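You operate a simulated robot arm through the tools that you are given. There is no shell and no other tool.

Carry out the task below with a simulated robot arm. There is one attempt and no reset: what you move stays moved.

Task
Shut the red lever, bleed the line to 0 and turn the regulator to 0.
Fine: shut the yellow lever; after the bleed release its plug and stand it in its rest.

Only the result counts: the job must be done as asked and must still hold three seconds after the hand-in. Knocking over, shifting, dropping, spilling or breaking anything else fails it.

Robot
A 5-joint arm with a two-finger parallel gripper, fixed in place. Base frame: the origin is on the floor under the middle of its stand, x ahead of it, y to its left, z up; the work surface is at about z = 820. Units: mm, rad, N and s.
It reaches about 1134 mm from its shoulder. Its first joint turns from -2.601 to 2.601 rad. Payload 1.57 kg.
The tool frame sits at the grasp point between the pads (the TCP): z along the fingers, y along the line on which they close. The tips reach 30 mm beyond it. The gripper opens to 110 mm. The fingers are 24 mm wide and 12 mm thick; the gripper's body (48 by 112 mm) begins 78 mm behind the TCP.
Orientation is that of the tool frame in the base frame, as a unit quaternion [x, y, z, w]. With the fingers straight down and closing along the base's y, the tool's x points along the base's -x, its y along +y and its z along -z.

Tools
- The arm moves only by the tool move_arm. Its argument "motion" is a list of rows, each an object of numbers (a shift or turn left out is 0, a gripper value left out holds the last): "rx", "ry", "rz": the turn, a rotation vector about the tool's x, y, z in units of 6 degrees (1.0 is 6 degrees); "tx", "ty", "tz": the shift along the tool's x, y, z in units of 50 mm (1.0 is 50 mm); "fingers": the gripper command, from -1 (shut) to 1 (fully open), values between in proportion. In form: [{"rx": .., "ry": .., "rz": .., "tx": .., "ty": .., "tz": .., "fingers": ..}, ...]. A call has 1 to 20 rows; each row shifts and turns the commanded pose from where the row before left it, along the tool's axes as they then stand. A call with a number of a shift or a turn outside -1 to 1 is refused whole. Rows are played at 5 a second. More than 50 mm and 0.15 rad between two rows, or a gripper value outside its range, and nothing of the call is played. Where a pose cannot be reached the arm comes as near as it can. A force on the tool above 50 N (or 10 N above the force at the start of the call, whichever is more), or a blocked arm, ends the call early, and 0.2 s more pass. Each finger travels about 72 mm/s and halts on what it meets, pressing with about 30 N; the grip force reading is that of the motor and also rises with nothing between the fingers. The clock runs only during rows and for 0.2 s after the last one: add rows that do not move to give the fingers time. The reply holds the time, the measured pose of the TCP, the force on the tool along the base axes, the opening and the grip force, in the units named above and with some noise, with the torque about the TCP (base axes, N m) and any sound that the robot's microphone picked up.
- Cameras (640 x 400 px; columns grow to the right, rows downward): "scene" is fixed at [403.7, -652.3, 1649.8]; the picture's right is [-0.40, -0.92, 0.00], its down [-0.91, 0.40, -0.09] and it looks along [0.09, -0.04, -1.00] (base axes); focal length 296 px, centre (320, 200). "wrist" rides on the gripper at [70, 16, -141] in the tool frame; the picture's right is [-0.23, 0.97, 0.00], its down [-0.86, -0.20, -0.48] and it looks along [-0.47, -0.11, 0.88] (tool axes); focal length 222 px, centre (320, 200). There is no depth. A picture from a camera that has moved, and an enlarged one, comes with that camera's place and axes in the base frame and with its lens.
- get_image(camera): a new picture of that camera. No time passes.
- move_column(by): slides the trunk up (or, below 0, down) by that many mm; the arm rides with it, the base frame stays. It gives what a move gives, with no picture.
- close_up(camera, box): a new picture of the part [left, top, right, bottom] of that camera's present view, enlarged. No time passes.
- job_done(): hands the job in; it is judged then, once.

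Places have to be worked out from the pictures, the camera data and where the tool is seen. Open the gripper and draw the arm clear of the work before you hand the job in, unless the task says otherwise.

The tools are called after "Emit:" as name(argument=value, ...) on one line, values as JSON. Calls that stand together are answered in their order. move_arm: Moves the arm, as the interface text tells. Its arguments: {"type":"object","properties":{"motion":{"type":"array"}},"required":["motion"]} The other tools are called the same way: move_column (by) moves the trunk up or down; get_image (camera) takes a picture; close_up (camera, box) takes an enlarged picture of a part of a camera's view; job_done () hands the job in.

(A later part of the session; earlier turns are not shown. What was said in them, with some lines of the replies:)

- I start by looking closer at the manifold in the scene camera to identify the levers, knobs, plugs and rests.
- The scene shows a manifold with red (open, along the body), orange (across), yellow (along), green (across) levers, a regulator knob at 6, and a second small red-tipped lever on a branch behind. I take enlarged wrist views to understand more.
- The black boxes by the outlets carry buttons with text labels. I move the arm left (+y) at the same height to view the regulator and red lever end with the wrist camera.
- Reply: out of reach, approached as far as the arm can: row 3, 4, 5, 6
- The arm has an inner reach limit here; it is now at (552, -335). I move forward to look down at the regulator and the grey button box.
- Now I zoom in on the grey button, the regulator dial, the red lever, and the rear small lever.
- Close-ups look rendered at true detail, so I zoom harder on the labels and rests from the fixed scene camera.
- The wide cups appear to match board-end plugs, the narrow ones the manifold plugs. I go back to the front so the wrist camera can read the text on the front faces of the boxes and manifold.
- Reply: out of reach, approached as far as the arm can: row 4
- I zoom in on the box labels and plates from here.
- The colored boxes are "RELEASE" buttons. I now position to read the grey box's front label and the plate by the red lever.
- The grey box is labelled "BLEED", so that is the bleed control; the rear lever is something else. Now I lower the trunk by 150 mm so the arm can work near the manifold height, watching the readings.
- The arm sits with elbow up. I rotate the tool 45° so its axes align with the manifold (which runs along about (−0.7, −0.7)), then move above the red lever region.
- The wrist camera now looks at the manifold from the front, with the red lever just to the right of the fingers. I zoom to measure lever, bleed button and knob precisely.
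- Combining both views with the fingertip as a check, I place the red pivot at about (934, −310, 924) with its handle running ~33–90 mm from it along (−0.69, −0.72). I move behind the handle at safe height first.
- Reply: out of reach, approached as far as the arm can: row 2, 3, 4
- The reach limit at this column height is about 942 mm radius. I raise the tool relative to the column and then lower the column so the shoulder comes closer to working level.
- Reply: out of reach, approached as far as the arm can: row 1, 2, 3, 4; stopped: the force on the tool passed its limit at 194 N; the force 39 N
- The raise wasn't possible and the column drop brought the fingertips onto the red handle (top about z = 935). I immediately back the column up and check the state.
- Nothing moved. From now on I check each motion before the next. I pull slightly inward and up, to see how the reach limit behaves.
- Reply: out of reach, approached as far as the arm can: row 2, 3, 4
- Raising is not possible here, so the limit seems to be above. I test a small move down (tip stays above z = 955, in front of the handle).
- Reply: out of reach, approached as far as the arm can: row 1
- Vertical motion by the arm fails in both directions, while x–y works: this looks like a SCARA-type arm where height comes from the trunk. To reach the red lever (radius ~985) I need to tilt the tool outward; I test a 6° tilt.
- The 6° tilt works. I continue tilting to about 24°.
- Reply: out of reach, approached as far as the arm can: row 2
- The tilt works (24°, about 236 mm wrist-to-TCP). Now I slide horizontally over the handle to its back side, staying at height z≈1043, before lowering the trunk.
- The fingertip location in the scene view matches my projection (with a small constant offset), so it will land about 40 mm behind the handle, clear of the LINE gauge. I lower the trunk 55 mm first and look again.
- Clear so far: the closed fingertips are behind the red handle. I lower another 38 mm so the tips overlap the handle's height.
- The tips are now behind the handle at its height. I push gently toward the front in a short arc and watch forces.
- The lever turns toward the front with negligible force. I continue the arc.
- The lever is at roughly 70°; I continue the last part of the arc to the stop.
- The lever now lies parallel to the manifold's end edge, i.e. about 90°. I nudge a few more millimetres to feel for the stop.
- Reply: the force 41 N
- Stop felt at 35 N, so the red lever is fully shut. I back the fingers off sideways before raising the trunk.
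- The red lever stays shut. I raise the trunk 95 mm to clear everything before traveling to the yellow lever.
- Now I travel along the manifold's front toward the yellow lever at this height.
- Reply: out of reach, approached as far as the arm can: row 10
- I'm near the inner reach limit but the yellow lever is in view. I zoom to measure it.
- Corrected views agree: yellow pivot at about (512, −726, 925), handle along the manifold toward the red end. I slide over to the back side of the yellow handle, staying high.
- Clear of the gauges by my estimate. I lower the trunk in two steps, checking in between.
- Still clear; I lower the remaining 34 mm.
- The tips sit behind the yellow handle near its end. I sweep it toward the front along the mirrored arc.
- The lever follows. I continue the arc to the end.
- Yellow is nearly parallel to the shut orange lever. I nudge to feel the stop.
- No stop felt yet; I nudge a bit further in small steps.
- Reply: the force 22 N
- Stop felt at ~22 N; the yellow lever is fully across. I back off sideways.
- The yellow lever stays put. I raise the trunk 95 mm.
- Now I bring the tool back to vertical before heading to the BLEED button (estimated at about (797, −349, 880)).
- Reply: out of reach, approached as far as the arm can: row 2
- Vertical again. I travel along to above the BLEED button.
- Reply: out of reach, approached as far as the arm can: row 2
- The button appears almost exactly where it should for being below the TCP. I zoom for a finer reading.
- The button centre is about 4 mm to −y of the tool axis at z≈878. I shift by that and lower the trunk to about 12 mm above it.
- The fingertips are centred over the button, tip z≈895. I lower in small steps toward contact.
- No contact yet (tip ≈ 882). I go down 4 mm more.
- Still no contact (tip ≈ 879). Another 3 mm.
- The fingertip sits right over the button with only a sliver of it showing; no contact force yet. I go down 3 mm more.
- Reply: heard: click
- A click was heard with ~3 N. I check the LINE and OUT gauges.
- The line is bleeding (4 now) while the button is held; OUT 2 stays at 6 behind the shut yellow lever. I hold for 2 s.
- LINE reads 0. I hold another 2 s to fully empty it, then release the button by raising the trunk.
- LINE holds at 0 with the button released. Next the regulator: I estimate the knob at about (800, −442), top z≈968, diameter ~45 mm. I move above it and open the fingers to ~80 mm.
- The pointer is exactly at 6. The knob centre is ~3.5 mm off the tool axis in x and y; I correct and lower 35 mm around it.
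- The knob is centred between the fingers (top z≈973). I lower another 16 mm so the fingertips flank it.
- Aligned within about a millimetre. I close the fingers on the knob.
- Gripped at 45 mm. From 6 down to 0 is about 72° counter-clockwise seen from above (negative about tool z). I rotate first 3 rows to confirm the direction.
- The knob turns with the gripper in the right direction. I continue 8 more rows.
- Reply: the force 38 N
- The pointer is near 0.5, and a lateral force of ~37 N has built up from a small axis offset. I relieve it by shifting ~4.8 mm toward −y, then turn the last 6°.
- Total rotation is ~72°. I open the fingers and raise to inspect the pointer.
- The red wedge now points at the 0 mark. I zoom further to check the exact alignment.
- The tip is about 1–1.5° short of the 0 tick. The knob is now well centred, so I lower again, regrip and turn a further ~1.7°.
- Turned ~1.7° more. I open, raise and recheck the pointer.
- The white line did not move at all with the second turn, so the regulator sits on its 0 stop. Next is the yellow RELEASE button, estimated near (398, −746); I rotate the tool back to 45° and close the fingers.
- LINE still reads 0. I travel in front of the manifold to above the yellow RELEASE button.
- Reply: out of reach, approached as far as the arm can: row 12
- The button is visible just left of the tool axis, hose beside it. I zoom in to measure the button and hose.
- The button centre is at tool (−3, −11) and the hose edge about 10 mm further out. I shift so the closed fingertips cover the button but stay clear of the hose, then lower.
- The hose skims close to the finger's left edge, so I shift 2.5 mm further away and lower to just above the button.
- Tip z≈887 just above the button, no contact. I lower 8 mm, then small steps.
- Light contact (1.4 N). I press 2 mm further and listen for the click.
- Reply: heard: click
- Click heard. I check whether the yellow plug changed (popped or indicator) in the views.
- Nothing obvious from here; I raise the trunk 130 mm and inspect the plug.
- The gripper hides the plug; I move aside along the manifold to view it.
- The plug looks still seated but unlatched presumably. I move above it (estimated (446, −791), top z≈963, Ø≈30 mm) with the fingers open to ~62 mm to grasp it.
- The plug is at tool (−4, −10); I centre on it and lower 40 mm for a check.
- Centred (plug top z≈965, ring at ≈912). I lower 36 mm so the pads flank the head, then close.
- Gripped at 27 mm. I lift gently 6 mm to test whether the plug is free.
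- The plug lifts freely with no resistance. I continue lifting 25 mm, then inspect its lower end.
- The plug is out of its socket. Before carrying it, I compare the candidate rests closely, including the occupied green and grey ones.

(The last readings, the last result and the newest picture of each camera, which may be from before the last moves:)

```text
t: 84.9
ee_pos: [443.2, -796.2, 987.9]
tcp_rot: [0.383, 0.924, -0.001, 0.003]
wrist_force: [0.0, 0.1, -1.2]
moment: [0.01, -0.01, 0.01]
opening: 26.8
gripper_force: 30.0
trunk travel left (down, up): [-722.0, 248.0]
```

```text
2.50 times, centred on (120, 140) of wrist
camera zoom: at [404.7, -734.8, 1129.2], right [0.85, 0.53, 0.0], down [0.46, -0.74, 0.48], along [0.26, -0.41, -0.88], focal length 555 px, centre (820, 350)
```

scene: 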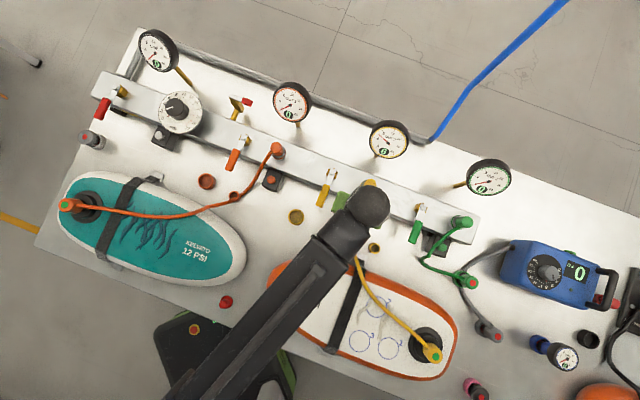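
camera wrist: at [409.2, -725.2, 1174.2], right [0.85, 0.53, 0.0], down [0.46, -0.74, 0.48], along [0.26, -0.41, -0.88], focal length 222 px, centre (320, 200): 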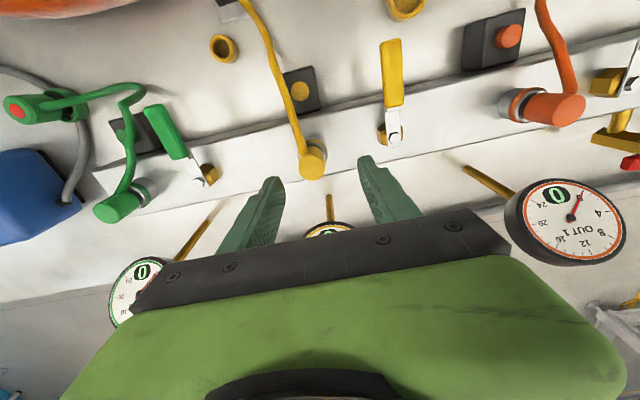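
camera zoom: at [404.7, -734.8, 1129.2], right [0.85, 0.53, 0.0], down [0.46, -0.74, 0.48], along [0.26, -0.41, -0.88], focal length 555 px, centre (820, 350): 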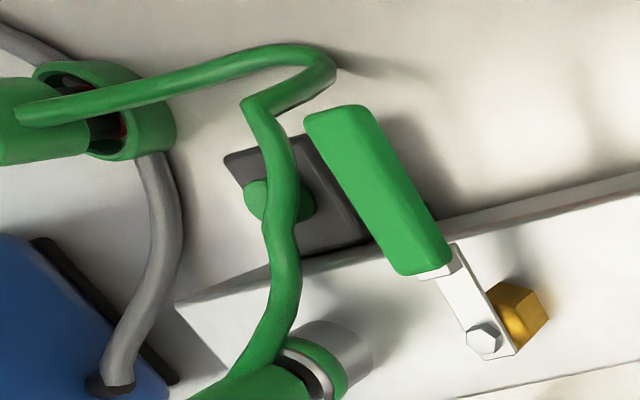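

The wide cups match the board-end plugs (like the green one standing in its wide cup), while the narrow yellow cup (inner Ø≈22 mm) matches this manifold plug's spigot. I raise the plug another 50 mm before carrying it over.

Emit:
move_column(by=50)

Emit:
get_image(camera="wrist")

Emit:
get_image(camera="scene")

```text
t: 85.8
ee_pos: [442.3, -796.4, 1039.2]
tcp_rot: [0.382, 0.924, 0.001, 0.005]
wrist_force: [-0.7, -0.8, -0.9]
moment: [0.04, -0.01, 0.02]
opening: 26.3
gripper_force: 30.2
trunk travel left (down, up): [-772.0, 198.0]
```

```text
taken
camera wrist: at [404.7, -734.8, 1179.1], right [0.85, 0.53, 0.0], down [0.46, -0.74, 0.48], along [0.26, -0.41, -0.88], focal length 222 px, centre (320, 200)
```

wrist: 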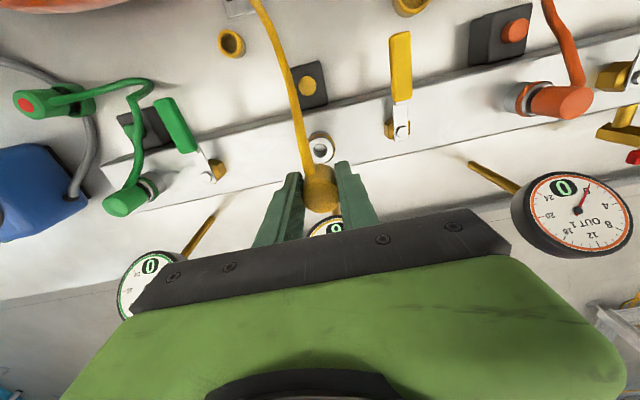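

```text
taken
```

scene: 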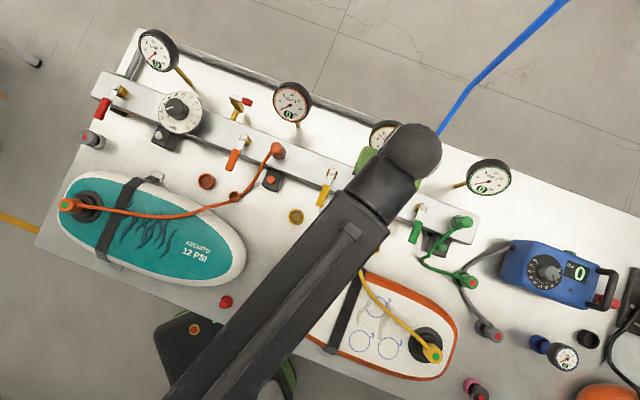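

I zoom in to see the empty socket's hole and the held plug.

Emit:
close_up(camera="wrist", box=[270, 120, 370, 220])

Emit:
close_up(camera="wrist", box=[190, 0, 290, 80])

```text
4.00 times, centred on (320, 170) of wrist
camera zoom: at [404.7, -734.8, 1179.1], right [0.85, 0.53, 0.0], down [0.46, -0.74, 0.48], along [0.26, -0.41, -0.88], focal length 888 px, centre (320, 320)
```

zoom: 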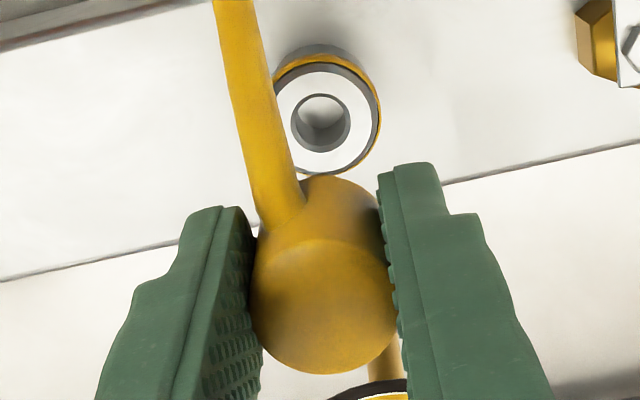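

```text
5.00 times, centred on (240, 40) of wrist
camera zoom: at [404.7, -734.8, 1179.1], right [0.85, 0.53, 0.0], down [0.46, -0.74, 0.48], along [0.26, -0.41, -0.88], focal length 1111 px, centre (720, 1000)
```

zoom: 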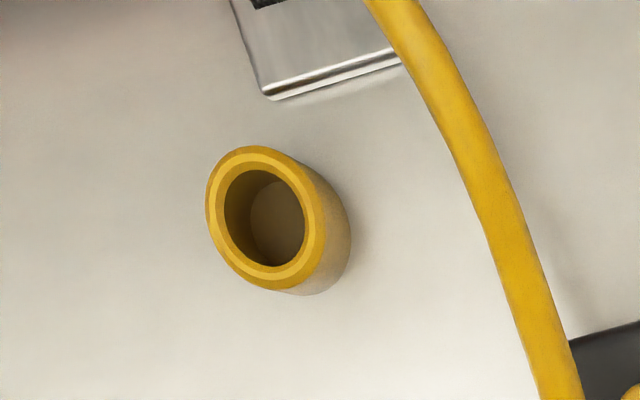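

The socket bore is about 18–19 mm, consistent with a spigot that fits the narrow cup (centre estimated near (291, −759)). I carry the plug over gently.

Emit:
move_arm(motion=[{"tx": 0.445, "ty": -0.268}, {"tx": 0.445, "ty": -0.268}, {"tx": 0.445, "ty": -0.268}, {"tx": 0.445, "ty": -0.268}, {"tx": 0.445, "ty": -0.268}, {"tx": 0.445, "ty": -0.268}, {}, {}])

Emit:
get_image(camera="wrist")

Emit:
get_image(camera="scene")

```text
t: 87.6
ee_pos: [291.7, -759.4, 1038.6]
tcp_rot: [0.383, 0.924, 0.001, 0.004]
wrist_force: [0.3, 0.1, -1.6]
moment: [0.03, -0.01, 0.01]
opening: 26.6
gripper_force: 29.5
trunk travel left (down, up): [-772.0, 198.0]
```

```text
taken
camera wrist: at [253.4, -696.8, 1179.2], right [0.85, 0.53, 0.0], down [0.46, -0.74, 0.48], along [0.26, -0.41, -0.88], focal length 222 px, centre (320, 200)
```

wrist: 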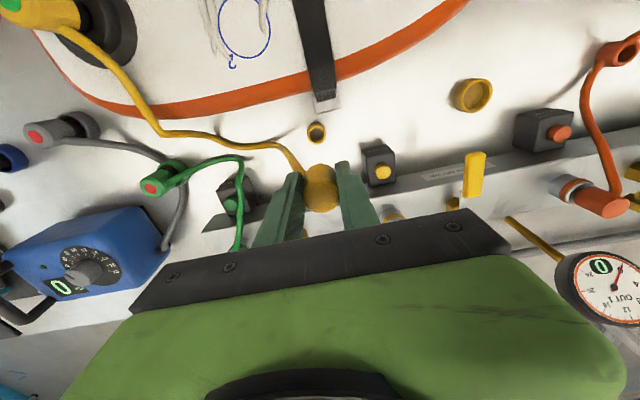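

```text
taken
```

scene: 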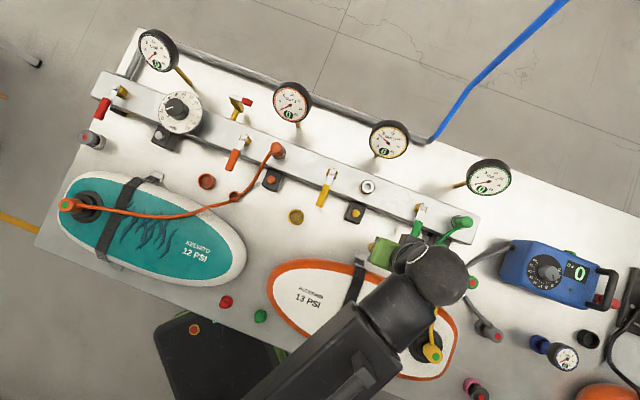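

The cup is almost directly beneath. I zoom for a precise offset.

Emit:
close_up(camera="wrist", box=[270, 100, 370, 180])

Emit:
close_up(camera="wrist", box=[60, 0, 360, 190])

```text
5.00 times, centred on (320, 140) of wrist
camera zoom: at [253.4, -696.8, 1179.2], right [0.85, 0.53, 0.0], down [0.46, -0.74, 0.48], along [0.26, -0.41, -0.88], focal length 1111 px, centre (320, 500)
```

zoom: 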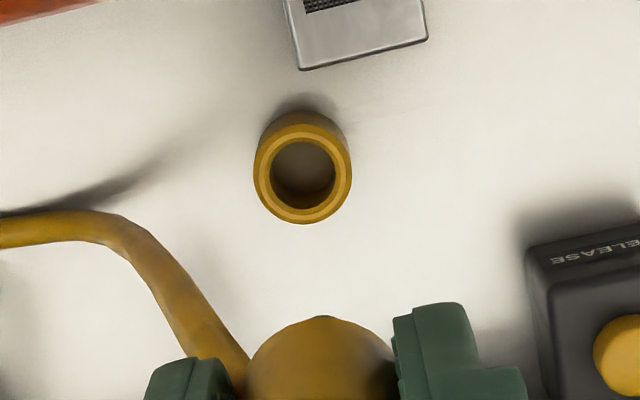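

```text
2.11 times, centred on (210, 95) of wrist
camera zoom: at [253.4, -696.8, 1179.2], right [0.85, 0.53, 0.0], down [0.46, -0.74, 0.48], along [0.26, -0.41, -0.88], focal length 468 px, centre (552, 421)
```

zoom: 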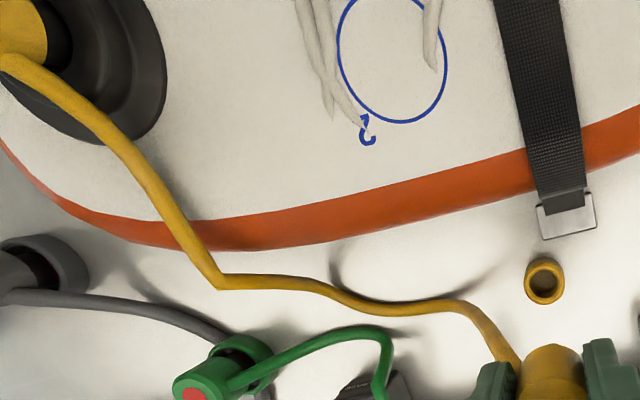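

Cup centre is at about tool (2, −5) and the plug is centred on the tool axis, so I shift by (1, −5) mm and lower 80 mm.

Emit:
move_arm(motion=[{"tx": 0.024, "ty": -0.096}])

Emit:
move_column(by=-80)

Emit:
get_image(camera="wrist")

Emit:
close_up(camera="wrist", box=[260, 110, 380, 210])

```text
t: 88.0
ee_pos: [287.5, -761.9, 1039.2]
tcp_rot: [0.383, 0.924, 0.0, 0.004]
wrist_force: [0.8, -0.6, -0.6]
moment: [-0.03, 0.0, -0.03]
opening: 26.5
gripper_force: 29.5
trunk travel left (down, up): [-772.0, 198.0]
```

```text
t: 89.2
ee_pos: [287.5, -761.9, 959.6]
tcp_rot: [0.383, 0.924, 0.0, 0.004]
wrist_force: [0.1, -0.3, -0.5]
moment: [-0.01, 0.02, 0.04]
opening: 26.6
gripper_force: 30.3
trunk travel left (down, up): [-692.0, 278.0]
```

```text
taken
camera wrist: at [249.2, -699.6, 1099.2], right [0.85, 0.53, 0.0], down [0.46, -0.74, 0.48], along [0.26, -0.41, -0.88], focal length 222 px, centre (320, 200)
```

wrist: 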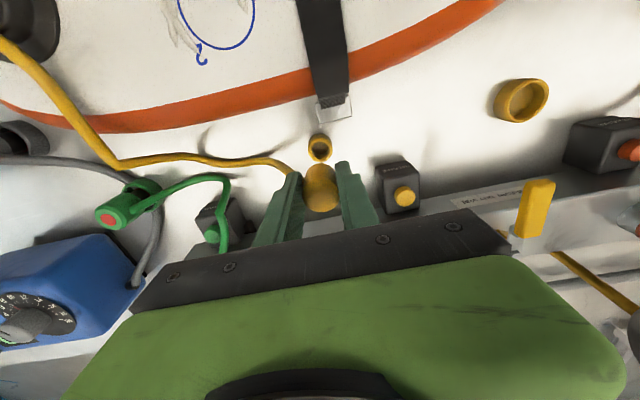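

```text
4.00 times, centred on (320, 160) of wrist
camera zoom: at [249.2, -699.6, 1099.2], right [0.85, 0.53, 0.0], down [0.46, -0.74, 0.48], along [0.26, -0.41, -0.88], focal length 888 px, centre (320, 360)
```

zoom: 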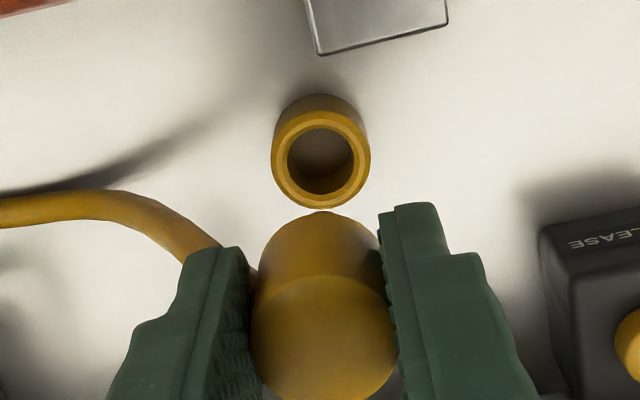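

Cup and plug axes line up within about a millimetre. I lower 30 mm more and check.

Emit:
move_column(by=-30)

Emit:
close_up(camera="wrist", box=[260, 110, 380, 210])

Emit:
close_up(camera="scene", box=[320, 210, 420, 280])

```text
t: 89.9
ee_pos: [288.0, -760.3, 928.1]
tcp_rot: [0.383, 0.924, 0.0, 0.004]
wrist_force: [-0.4, 0.6, -0.5]
moment: [-0.02, 0.0, -0.02]
opening: 26.5
gripper_force: 30.6
trunk travel left (down, up): [-662.0, 308.0]
```

```text
4.00 times, centred on (320, 160) of wrist
camera zoom: at [249.2, -699.6, 1069.2], right [0.85, 0.53, 0.0], down [0.46, -0.74, 0.48], along [0.26, -0.41, -0.88], focal length 888 px, centre (320, 360)
```

zoom: 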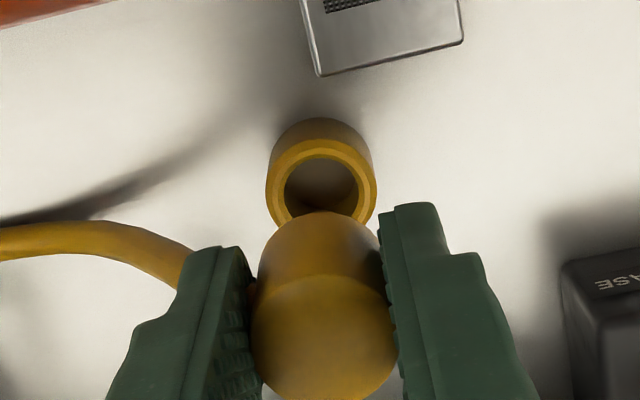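

```text
5.71 times, centred on (370, 245) of scene
camera zoom: at [403.7, -652.3, 1649.8], right [-0.4, -0.92, 0.0], down [-0.91, 0.4, -0.09], along [0.09, -0.04, -1.0], focal length 1692 px, centre (34, -57)
```

zoom: 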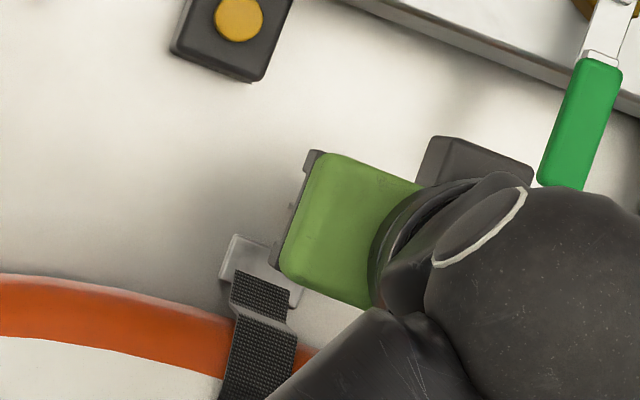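

Still aligned (offsets < 1 mm). I continue down 12 mm, watching force.

Emit:
move_column(by=-12)

Emit:
close_up(camera="wrist", box=[260, 110, 380, 210])

```text
t: 90.5
ee_pos: [287.2, -761.7, 916.4]
tcp_rot: [0.382, 0.924, 0.001, 0.004]
wrist_force: [0.3, 0.1, -0.8]
moment: [0.0, 0.01, 0.01]
opening: 26.7
gripper_force: 29.7
trunk travel left (down, up): [-650.0, 320.0]
```

```text
4.00 times, centred on (320, 160) of wrist
camera zoom: at [249.2, -699.6, 1057.2], right [0.85, 0.53, 0.0], down [0.46, -0.74, 0.48], along [0.26, -0.41, -0.88], focal length 888 px, centre (320, 360)
```

zoom: 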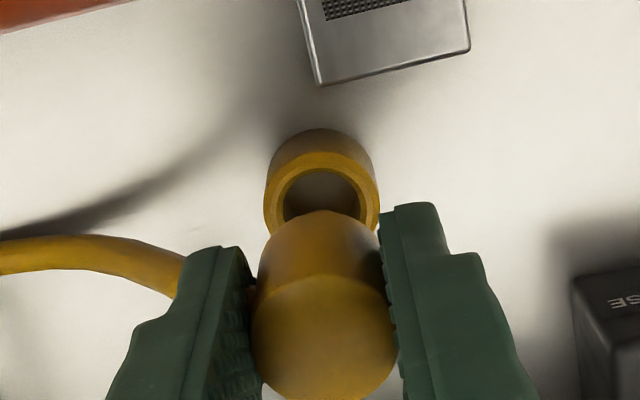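

No contact yet; rim is visible symmetric behind the plug. I go down 6 mm more.

Emit:
move_column(by=-6)

```text
t: 91.1
ee_pos: [288.3, -761.5, 911.4]
tcp_rot: [0.383, 0.924, 0.001, 0.004]
wrist_force: [0.4, 0.4, -1.0]
moment: [-0.01, 0.04, 0.02]
opening: 26.4
gripper_force: 29.7
trunk travel left (down, up): [-644.0, 326.0]
```

Still free. Another 5 mm down.

Emit:
move_column(by=-5)

Emit:
close_up(camera="wrist", box=[260, 110, 380, 210])

```text
t: 91.6
ee_pos: [287.4, -760.9, 906.1]
tcp_rot: [0.383, 0.924, 0.0, 0.005]
wrist_force: [-0.4, 0.9, -1.1]
moment: [0.0, 0.05, -0.03]
opening: 26.5
gripper_force: 29.7
trunk travel left (down, up): [-639.0, 331.0]
```

```text
4.00 times, centred on (320, 160) of wrist
camera zoom: at [249.2, -699.6, 1046.2], right [0.85, 0.53, 0.0], down [0.46, -0.74, 0.48], along [0.26, -0.41, -0.88], focal length 888 px, centre (320, 360)
```

zoom: 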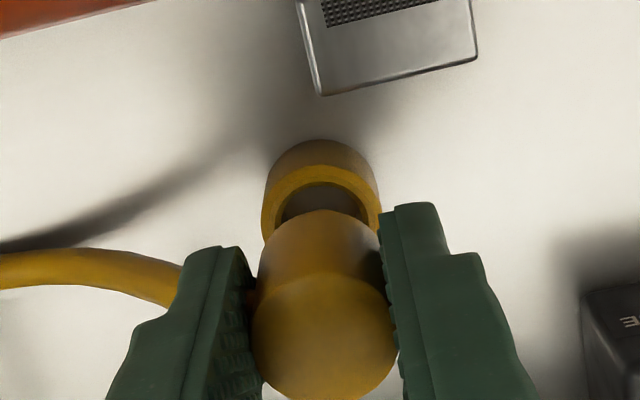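

No contact; the head bottom is approaching the rim. I go 5 mm further.

Emit:
move_column(by=-5)

```text
t: 92.2
ee_pos: [287.3, -761.9, 901.8]
tcp_rot: [0.382, 0.924, 0.001, 0.003]
wrist_force: [-0.4, -0.4, -1.0]
moment: [0.01, -0.01, 0.01]
opening: 26.5
gripper_force: 30.2
trunk travel left (down, up): [-634.0, 336.0]
```

Still no resistance; another 4 mm.

Emit:
move_column(by=-4)

Emit:
close_up(camera="wrist", box=[260, 110, 380, 210])

```text
t: 92.7
ee_pos: [287.8, -762.6, 895.4]
tcp_rot: [0.383, 0.924, 0.0, 0.004]
wrist_force: [-0.1, 0.2, -0.2]
moment: [-0.02, 0.01, -0.01]
opening: 26.7
gripper_force: 29.9
trunk travel left (down, up): [-630.0, 340.0]
```

```text
4.00 times, centred on (320, 160) of wrist
camera zoom: at [249.2, -699.6, 1037.2], right [0.85, 0.53, 0.0], down [0.46, -0.74, 0.48], along [0.26, -0.41, -0.88], focal length 888 px, centre (320, 360)
```

zoom: 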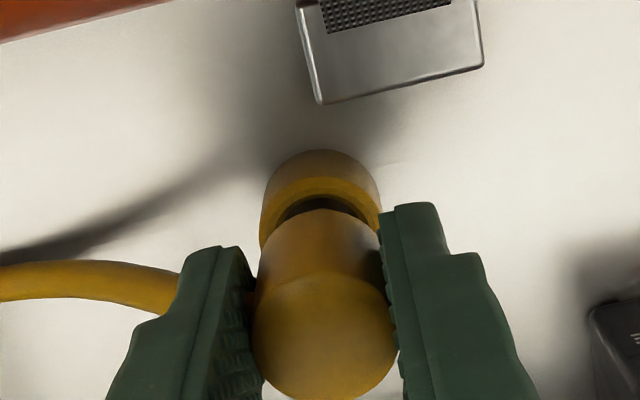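

The spigot seems to be entering the cup without touching. I go 4 mm more.

Emit:
move_column(by=-4)

```text
t: 93.2
ee_pos: [287.8, -760.3, 894.0]
tcp_rot: [0.382, 0.924, 0.0, 0.003]
wrist_force: [0.8, -1.1, -0.9]
moment: [0.01, 0.0, 0.02]
opening: 26.8
gripper_force: 30.3
trunk travel left (down, up): [-626.0, 344.0]
```

No contact force yet. Another 3 mm.

Emit:
move_column(by=-3)

Emit:
close_up(camera="wrist", box=[260, 110, 380, 210])

```text
t: 93.7
ee_pos: [287.5, -761.3, 889.9]
tcp_rot: [0.383, 0.924, 0.0, 0.003]
wrist_force: [0.7, -0.2, -1.1]
moment: [-0.01, 0.0, 0.0]
opening: 26.6
gripper_force: 30.0
trunk travel left (down, up): [-623.0, 347.0]
```

```text
4.00 times, centred on (320, 160) of wrist
camera zoom: at [249.2, -699.6, 1030.2], right [0.85, 0.53, 0.0], down [0.46, -0.74, 0.48], along [0.26, -0.41, -0.88], focal length 888 px, centre (320, 360)
```

zoom: 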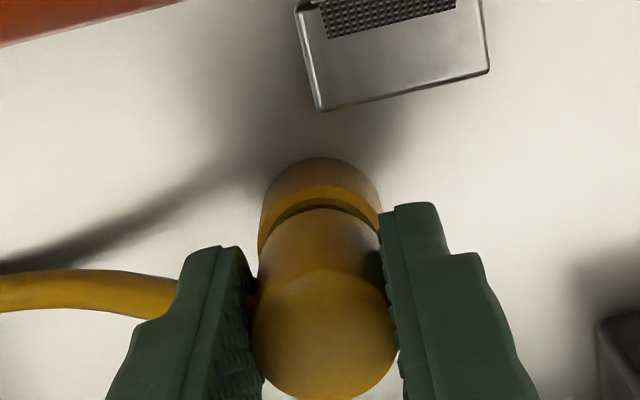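

No contact yet; the head's lower edge is just above the rim. 3 mm more.

Emit:
move_column(by=-3)

```text
t: 94.3
ee_pos: [287.6, -761.0, 886.5]
tcp_rot: [0.383, 0.924, 0.001, 0.004]
wrist_force: [0.0, 0.1, -0.7]
moment: [0.03, -0.01, 0.02]
opening: 26.5
gripper_force: 30.2
trunk travel left (down, up): [-620.0, 350.0]
```

Still free; another 2 mm with a look.

Emit:
move_column(by=-2)

Emit:
close_up(camera="wrist", box=[280, 130, 360, 200])

```text
t: 94.8
ee_pos: [287.5, -761.3, 885.5]
tcp_rot: [0.383, 0.924, -0.001, 0.005]
wrist_force: [1.4, -4.7, 12.4]
moment: [-0.23, -0.18, -0.03]
opening: 27.0
gripper_force: 30.0
trunk travel left (down, up): [-618.0, 352.0]
```

```text
5.71 times, centred on (320, 165) of wrist
camera zoom: at [249.0, -699.1, 1025.9], right [0.85, 0.53, 0.0], down [0.46, -0.74, 0.49], along [0.26, -0.41, -0.87], focal length 1269 px, centre (320, 400)
```

zoom: 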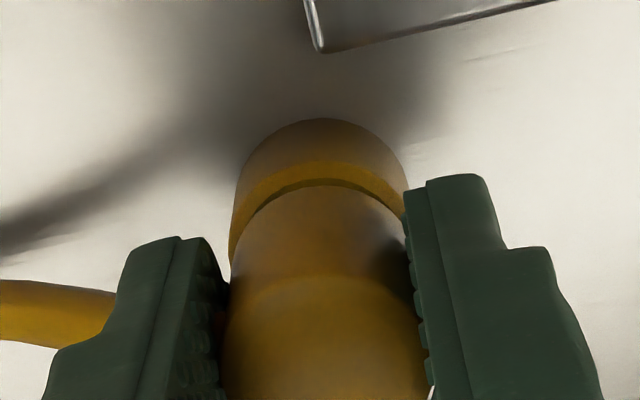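

Contact at 12 N: the head is sitting on the rim with the spigot inside (a spigot-on-rim contact would have come ~25 mm higher). I open the fingers slightly first and look.

Emit:
move_arm(motion=[{"fingers": -0.38}, {}, {}, {}])

Emit:
close_up(camera="wrist", box=[260, 110, 380, 210])

```text
t: 95.8
ee_pos: [286.8, -761.2, 883.2]
tcp_rot: [0.383, 0.924, 0.0, 0.004]
wrist_force: [0.1, 0.7, 0.2]
moment: [-0.03, 0.02, 0.02]
opening: 33.9
gripper_force: 0.1
trunk travel left (down, up): [-618.0, 352.0]
```

```text
4.00 times, centred on (320, 160) of wrist
camera zoom: at [249.2, -699.5, 1025.2], right [0.85, 0.53, 0.0], down [0.46, -0.74, 0.48], along [0.26, -0.41, -0.88], focal length 888 px, centre (320, 360)
```

zoom: 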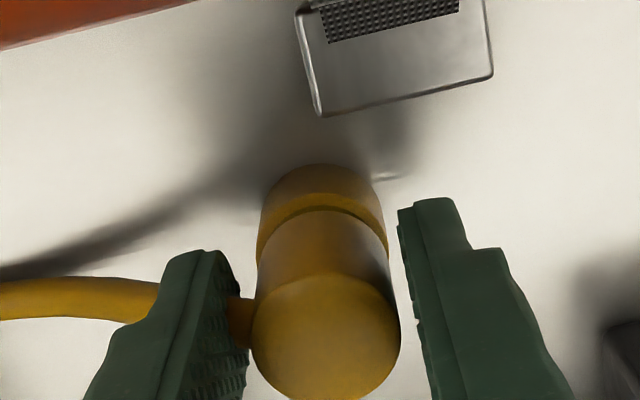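

The plug stands by itself in the cup. I open further and then raise slowly, checking that the hose does not catch on the left finger.

Emit:
move_arm(motion=[{"fingers": -0.2}, {"fingers": 0.0}, {"fingers": 0.1}, {}, {}])

Emit:
move_column(by=15)

Emit:
get_image(camera="wrist")

Emit:
close_up(camera="wrist", box=[220, 90, 420, 220])

```text
t: 97.0
ee_pos: [287.8, -761.1, 884.8]
tcp_rot: [0.382, 0.924, 0.001, 0.004]
wrist_force: [0.1, -0.5, 0.6]
moment: [-0.01, 0.01, 0.06]
opening: 60.6
gripper_force: 0.0
trunk travel left (down, up): [-618.0, 352.0]
```

```text
t: 97.6
ee_pos: [287.6, -761.4, 899.6]
tcp_rot: [0.383, 0.924, 0.001, 0.004]
wrist_force: [-0.1, 0.0, -0.1]
moment: [0.02, 0.01, -0.03]
opening: 60.6
gripper_force: 0.1
trunk travel left (down, up): [-633.0, 337.0]
```

```text
taken
camera wrist: at [249.2, -699.6, 1040.3], right [0.85, 0.53, 0.0], down [0.46, -0.74, 0.48], along [0.26, -0.41, -0.88], focal length 222 px, centre (320, 200)
```

wrist: 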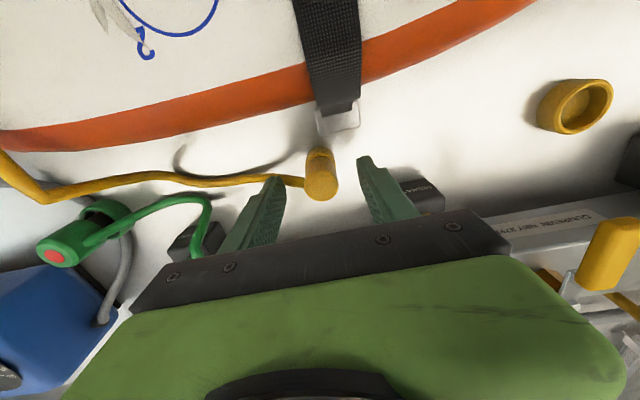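

```text
3.08 times, centred on (320, 155) of wrist
camera zoom: at [249.2, -699.6, 1040.3], right [0.85, 0.53, 0.0], down [0.46, -0.74, 0.48], along [0.26, -0.41, -0.88], focal length 684 px, centre (320, 338)
```

zoom: 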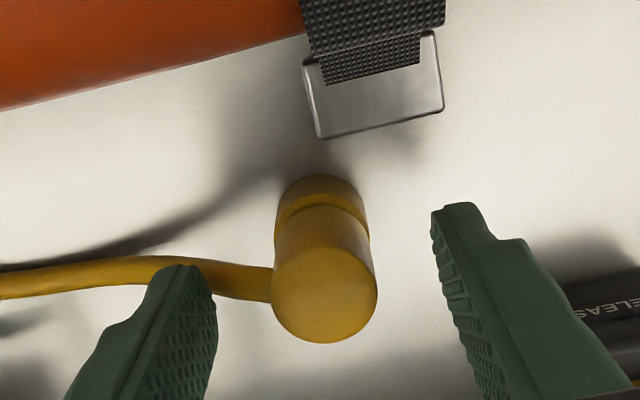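

The plug stands upright in its cup and the hose is free of the gripper. I raise the trunk clear.

Emit:
move_column(by=30)

Emit:
get_image(camera="wrist")

```text
t: 98.4
ee_pos: [287.9, -761.1, 930.4]
tcp_rot: [0.382, 0.924, 0.001, 0.004]
wrist_force: [0.3, 0.2, -1.1]
moment: [-0.01, 0.0, 0.05]
opening: 60.7
gripper_force: 0.1
trunk travel left (down, up): [-663.0, 307.0]
```

```text
taken
camera wrist: at [249.2, -699.6, 1070.2], right [0.85, 0.53, 0.0], down [0.46, -0.74, 0.48], along [0.26, -0.41, -0.88], focal length 222 px, centre (320, 200)
```

wrist: 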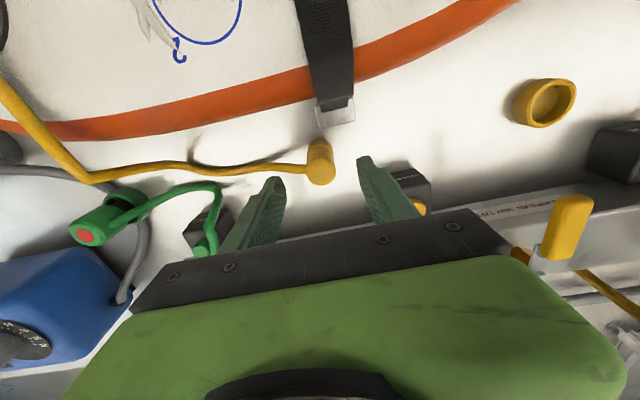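

Plug and hose stay in place. I raise the trunk the rest of the way.

Emit:
move_column(by=120)

Emit:
get_image(camera="scene")

Emit:
get_image(camera="wrist")

```text
t: 99.9
ee_pos: [287.4, -760.1, 1049.4]
tcp_rot: [0.382, 0.924, -0.001, 0.004]
wrist_force: [0.4, -0.3, 0.7]
moment: [-0.01, 0.01, -0.01]
opening: 60.5
gripper_force: 0.1
trunk travel left (down, up): [-783.0, 187.0]
```

```text
taken
```

scene: 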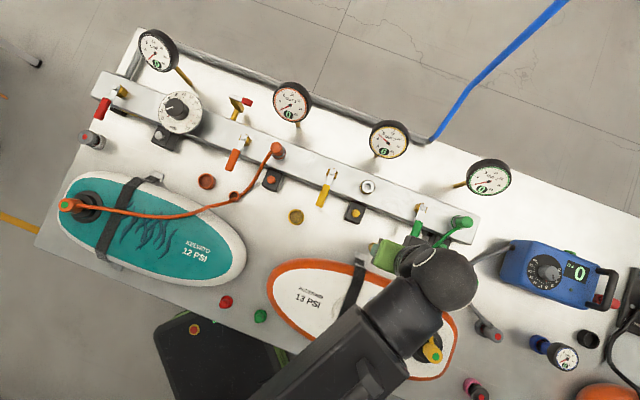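

```text
taken
camera wrist: at [249.2, -699.6, 1190.2], right [0.85, 0.53, 0.0], down [0.46, -0.74, 0.48], along [0.26, -0.41, -0.88], focal length 222 px, centre (320, 200)
```

wrist: 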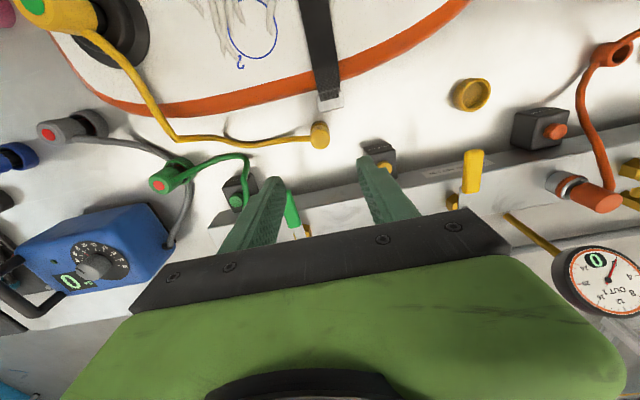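

Now I retract the arm: raise the trunk further, then move toward the initial area away from the manifold and plug.

Emit:
move_column(by=165)

Emit:
move_arm(motion=[{"ty": 1}, {"ty": 1}, {"ty": 1}, {"ty": 0.8}])

Emit:
get_image(camera="scene")

```text
t: 101.7
ee_pos: [287.1, -762.4, 1214.1]
tcp_rot: [0.382, 0.924, 0.0, 0.003]
wrist_force: [-0.7, -0.1, 0.0]
moment: [-0.02, 0.0, 0.0]
opening: 60.5
gripper_force: 0.1
trunk travel left (down, up): [-948.0, 22.0]
```

```text
t: 102.7
ee_pos: [420.9, -626.5, 1215.1]
tcp_rot: [0.383, 0.924, 0.001, 0.003]
wrist_force: [0.3, 0.3, 1.1]
moment: [0.0, -0.03, -0.01]
opening: 60.6
gripper_force: 0.1
trunk travel left (down, up): [-948.0, 22.0]
```

```text
taken
```

scene: 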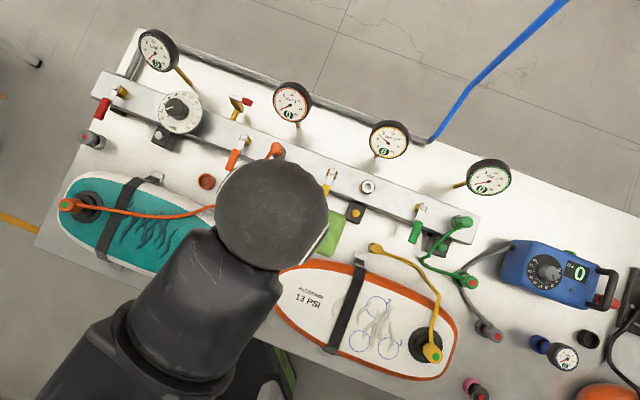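

I zoom in on the plug in its rest, the gauges, and the board-end plug to verify the final state.

Emit:
close_up(camera="scene", box=[330, 200, 460, 290])

Emit:
close_up(camera="scene", box=[80, 20, 240, 130])

Emit:
close_up(camera="scene", box=[260, 70, 420, 200])

Emit:
get_image(camera="wrist")

```text
4.44 times, centred on (395, 245) of scene
camera zoom: at [403.7, -652.3, 1649.8], right [-0.4, -0.92, 0.0], down [-0.91, 0.4, -0.09], along [0.09, -0.04, -1.0], focal length 1316 px, centre (-13, 0)
```

zoom: 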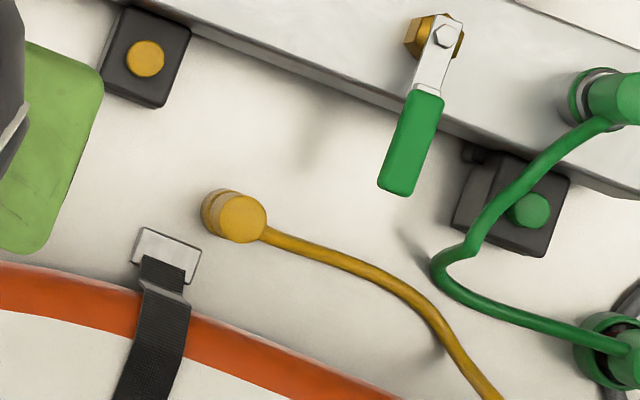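

```text
3.64 times, centred on (160, 75) of scene
camera zoom: at [403.7, -652.3, 1649.8], right [-0.4, -0.92, 0.0], down [-0.91, 0.4, -0.09], along [0.09, -0.04, -1.0], focal length 1077 px, centre (902, 654)
```

zoom: 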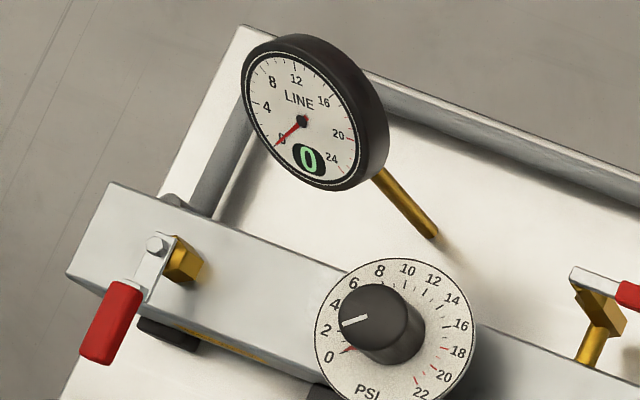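

```text
3.08 times, centred on (340, 135) of scene
camera zoom: at [403.7, -652.3, 1649.8], right [-0.4, -0.92, 0.0], down [-0.91, 0.4, -0.09], along [0.09, -0.04, -1.0], focal length 911 px, centre (258, 400)
```

zoom: 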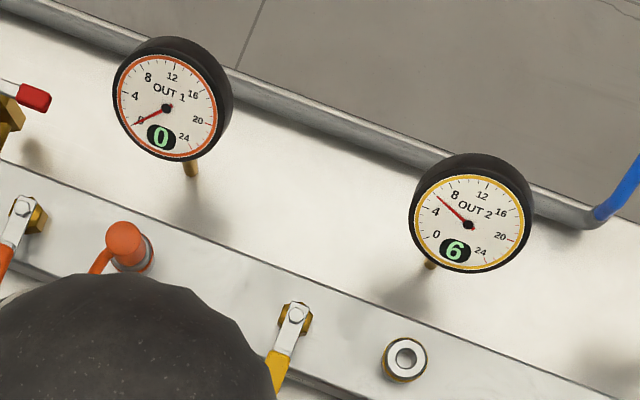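

```text
taken
camera wrist: at [383.8, -564.1, 1355.3], right [0.85, 0.53, 0.0], down [0.46, -0.74, 0.48], along [0.26, -0.41, -0.88], focal length 222 px, centre (320, 200)
```

wrist: 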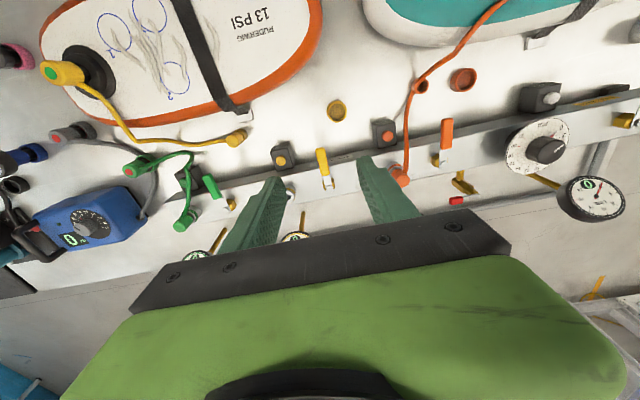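

All goals look met: red and yellow levers across, LINE 0, regulator on 0, yellow plug standing in its narrow rest. I open the gripper fully and draw back a bit to the start area, with a short wait to check stability.

Emit:
move_arm(motion=[{"fingers": 1, "tx": 0.6, "ty": 0.2}, {"ty": 0.2}, {}, {}, {}, {}, {}, {}, {}, {}])

Emit:
get_image(camera="scene")

Emit:
close_up(camera="wrist", box=[0, 0, 320, 200])

Emit:
close_up(camera="scene", box=[355, 230, 395, 260])

```text
t: 104.9
ee_pos: [415.9, -591.1, 1214.2]
tcp_rot: [0.382, 0.924, 0.001, 0.004]
wrist_force: [-0.4, 0.4, 0.1]
moment: [-0.01, -0.01, -0.04]
opening: 110.2
gripper_force: 0.1
trunk travel left (down, up): [-948.0, 22.0]
```

```text
taken
```

scene: 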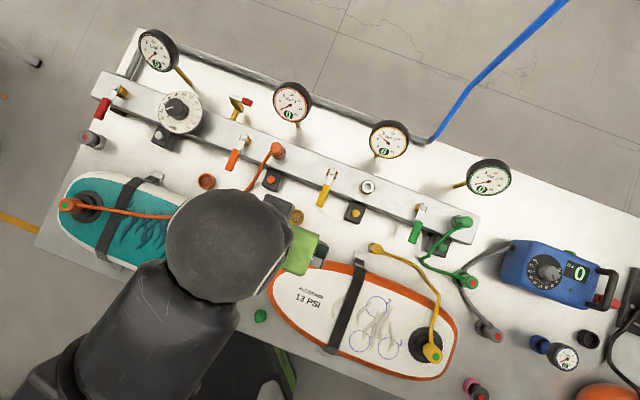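

```text
2.00 times, centred on (160, 100) of wrist
camera zoom: at [377.3, -529.3, 1355.2], right [0.85, 0.53, 0.0], down [0.46, -0.74, 0.48], along [0.26, -0.41, -0.88], focal length 444 px, centre (640, 400)
```

zoom: 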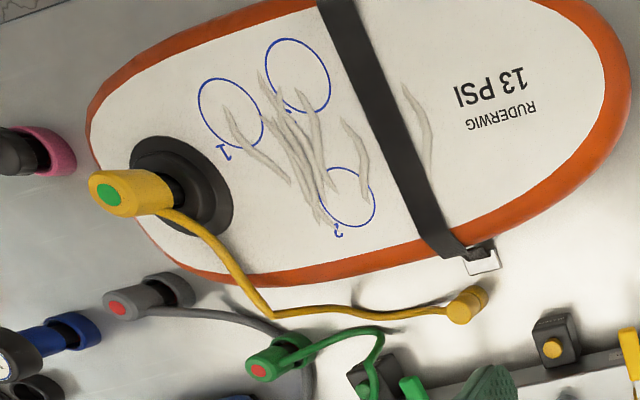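

```text
13.33 times, centred on (375, 245) of scene
camera zoom: at [403.7, -652.3, 1649.8], right [-0.4, -0.92, 0.0], down [-0.91, 0.4, -0.09], along [0.09, -0.04, -1.0], focal length 3948 px, centre (-413, -400)
```

zoom: 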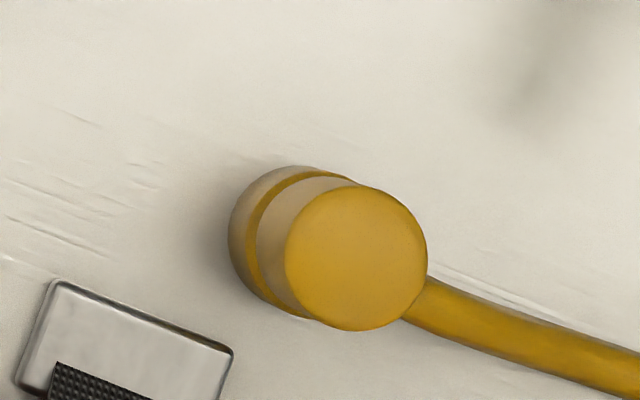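

The plug is seated and steady, the hose lies free, LINE reads 0, levers and regulator are in position, and the arm is clear with the gripper open. I hand the job in.

Emit:
job_done()

```text
The job is handed in.
```

I handed the job in with every step of the task done; I haven't seen a verdict.

- **Red lever:** shut, turned across the manifold until it met its stop.
- **Yellow lever:** shut the same way, before the bleed.
- **Line:** bled with the BLEED button. The LINE gauge still read 0 at the last look.
- **Regulator:** turned from 6 to 0. A further small turn did not move it, so I take it to be on its stop.
- **Yellow plug:** released after the bleed and lifted out freely. It now stands in the narrow yellow cup, with the hose lying free.

- **Which rest:** there are two yellow cups. I chose the narrow one because the plug's end fits it; the wide cups match the plugs at the board end.
- **OUT 2 gauge:** it still reads 6. Shutting the yellow lever first cut that outlet off from the bleed.
- **Early contact:** while lowering the arm I brought the fingers down on the red lever's handle, with a peak of 194 N. I saw no damage or shift afterwards, and the lever turned normally.

The arm is raised clear with the gripper open.
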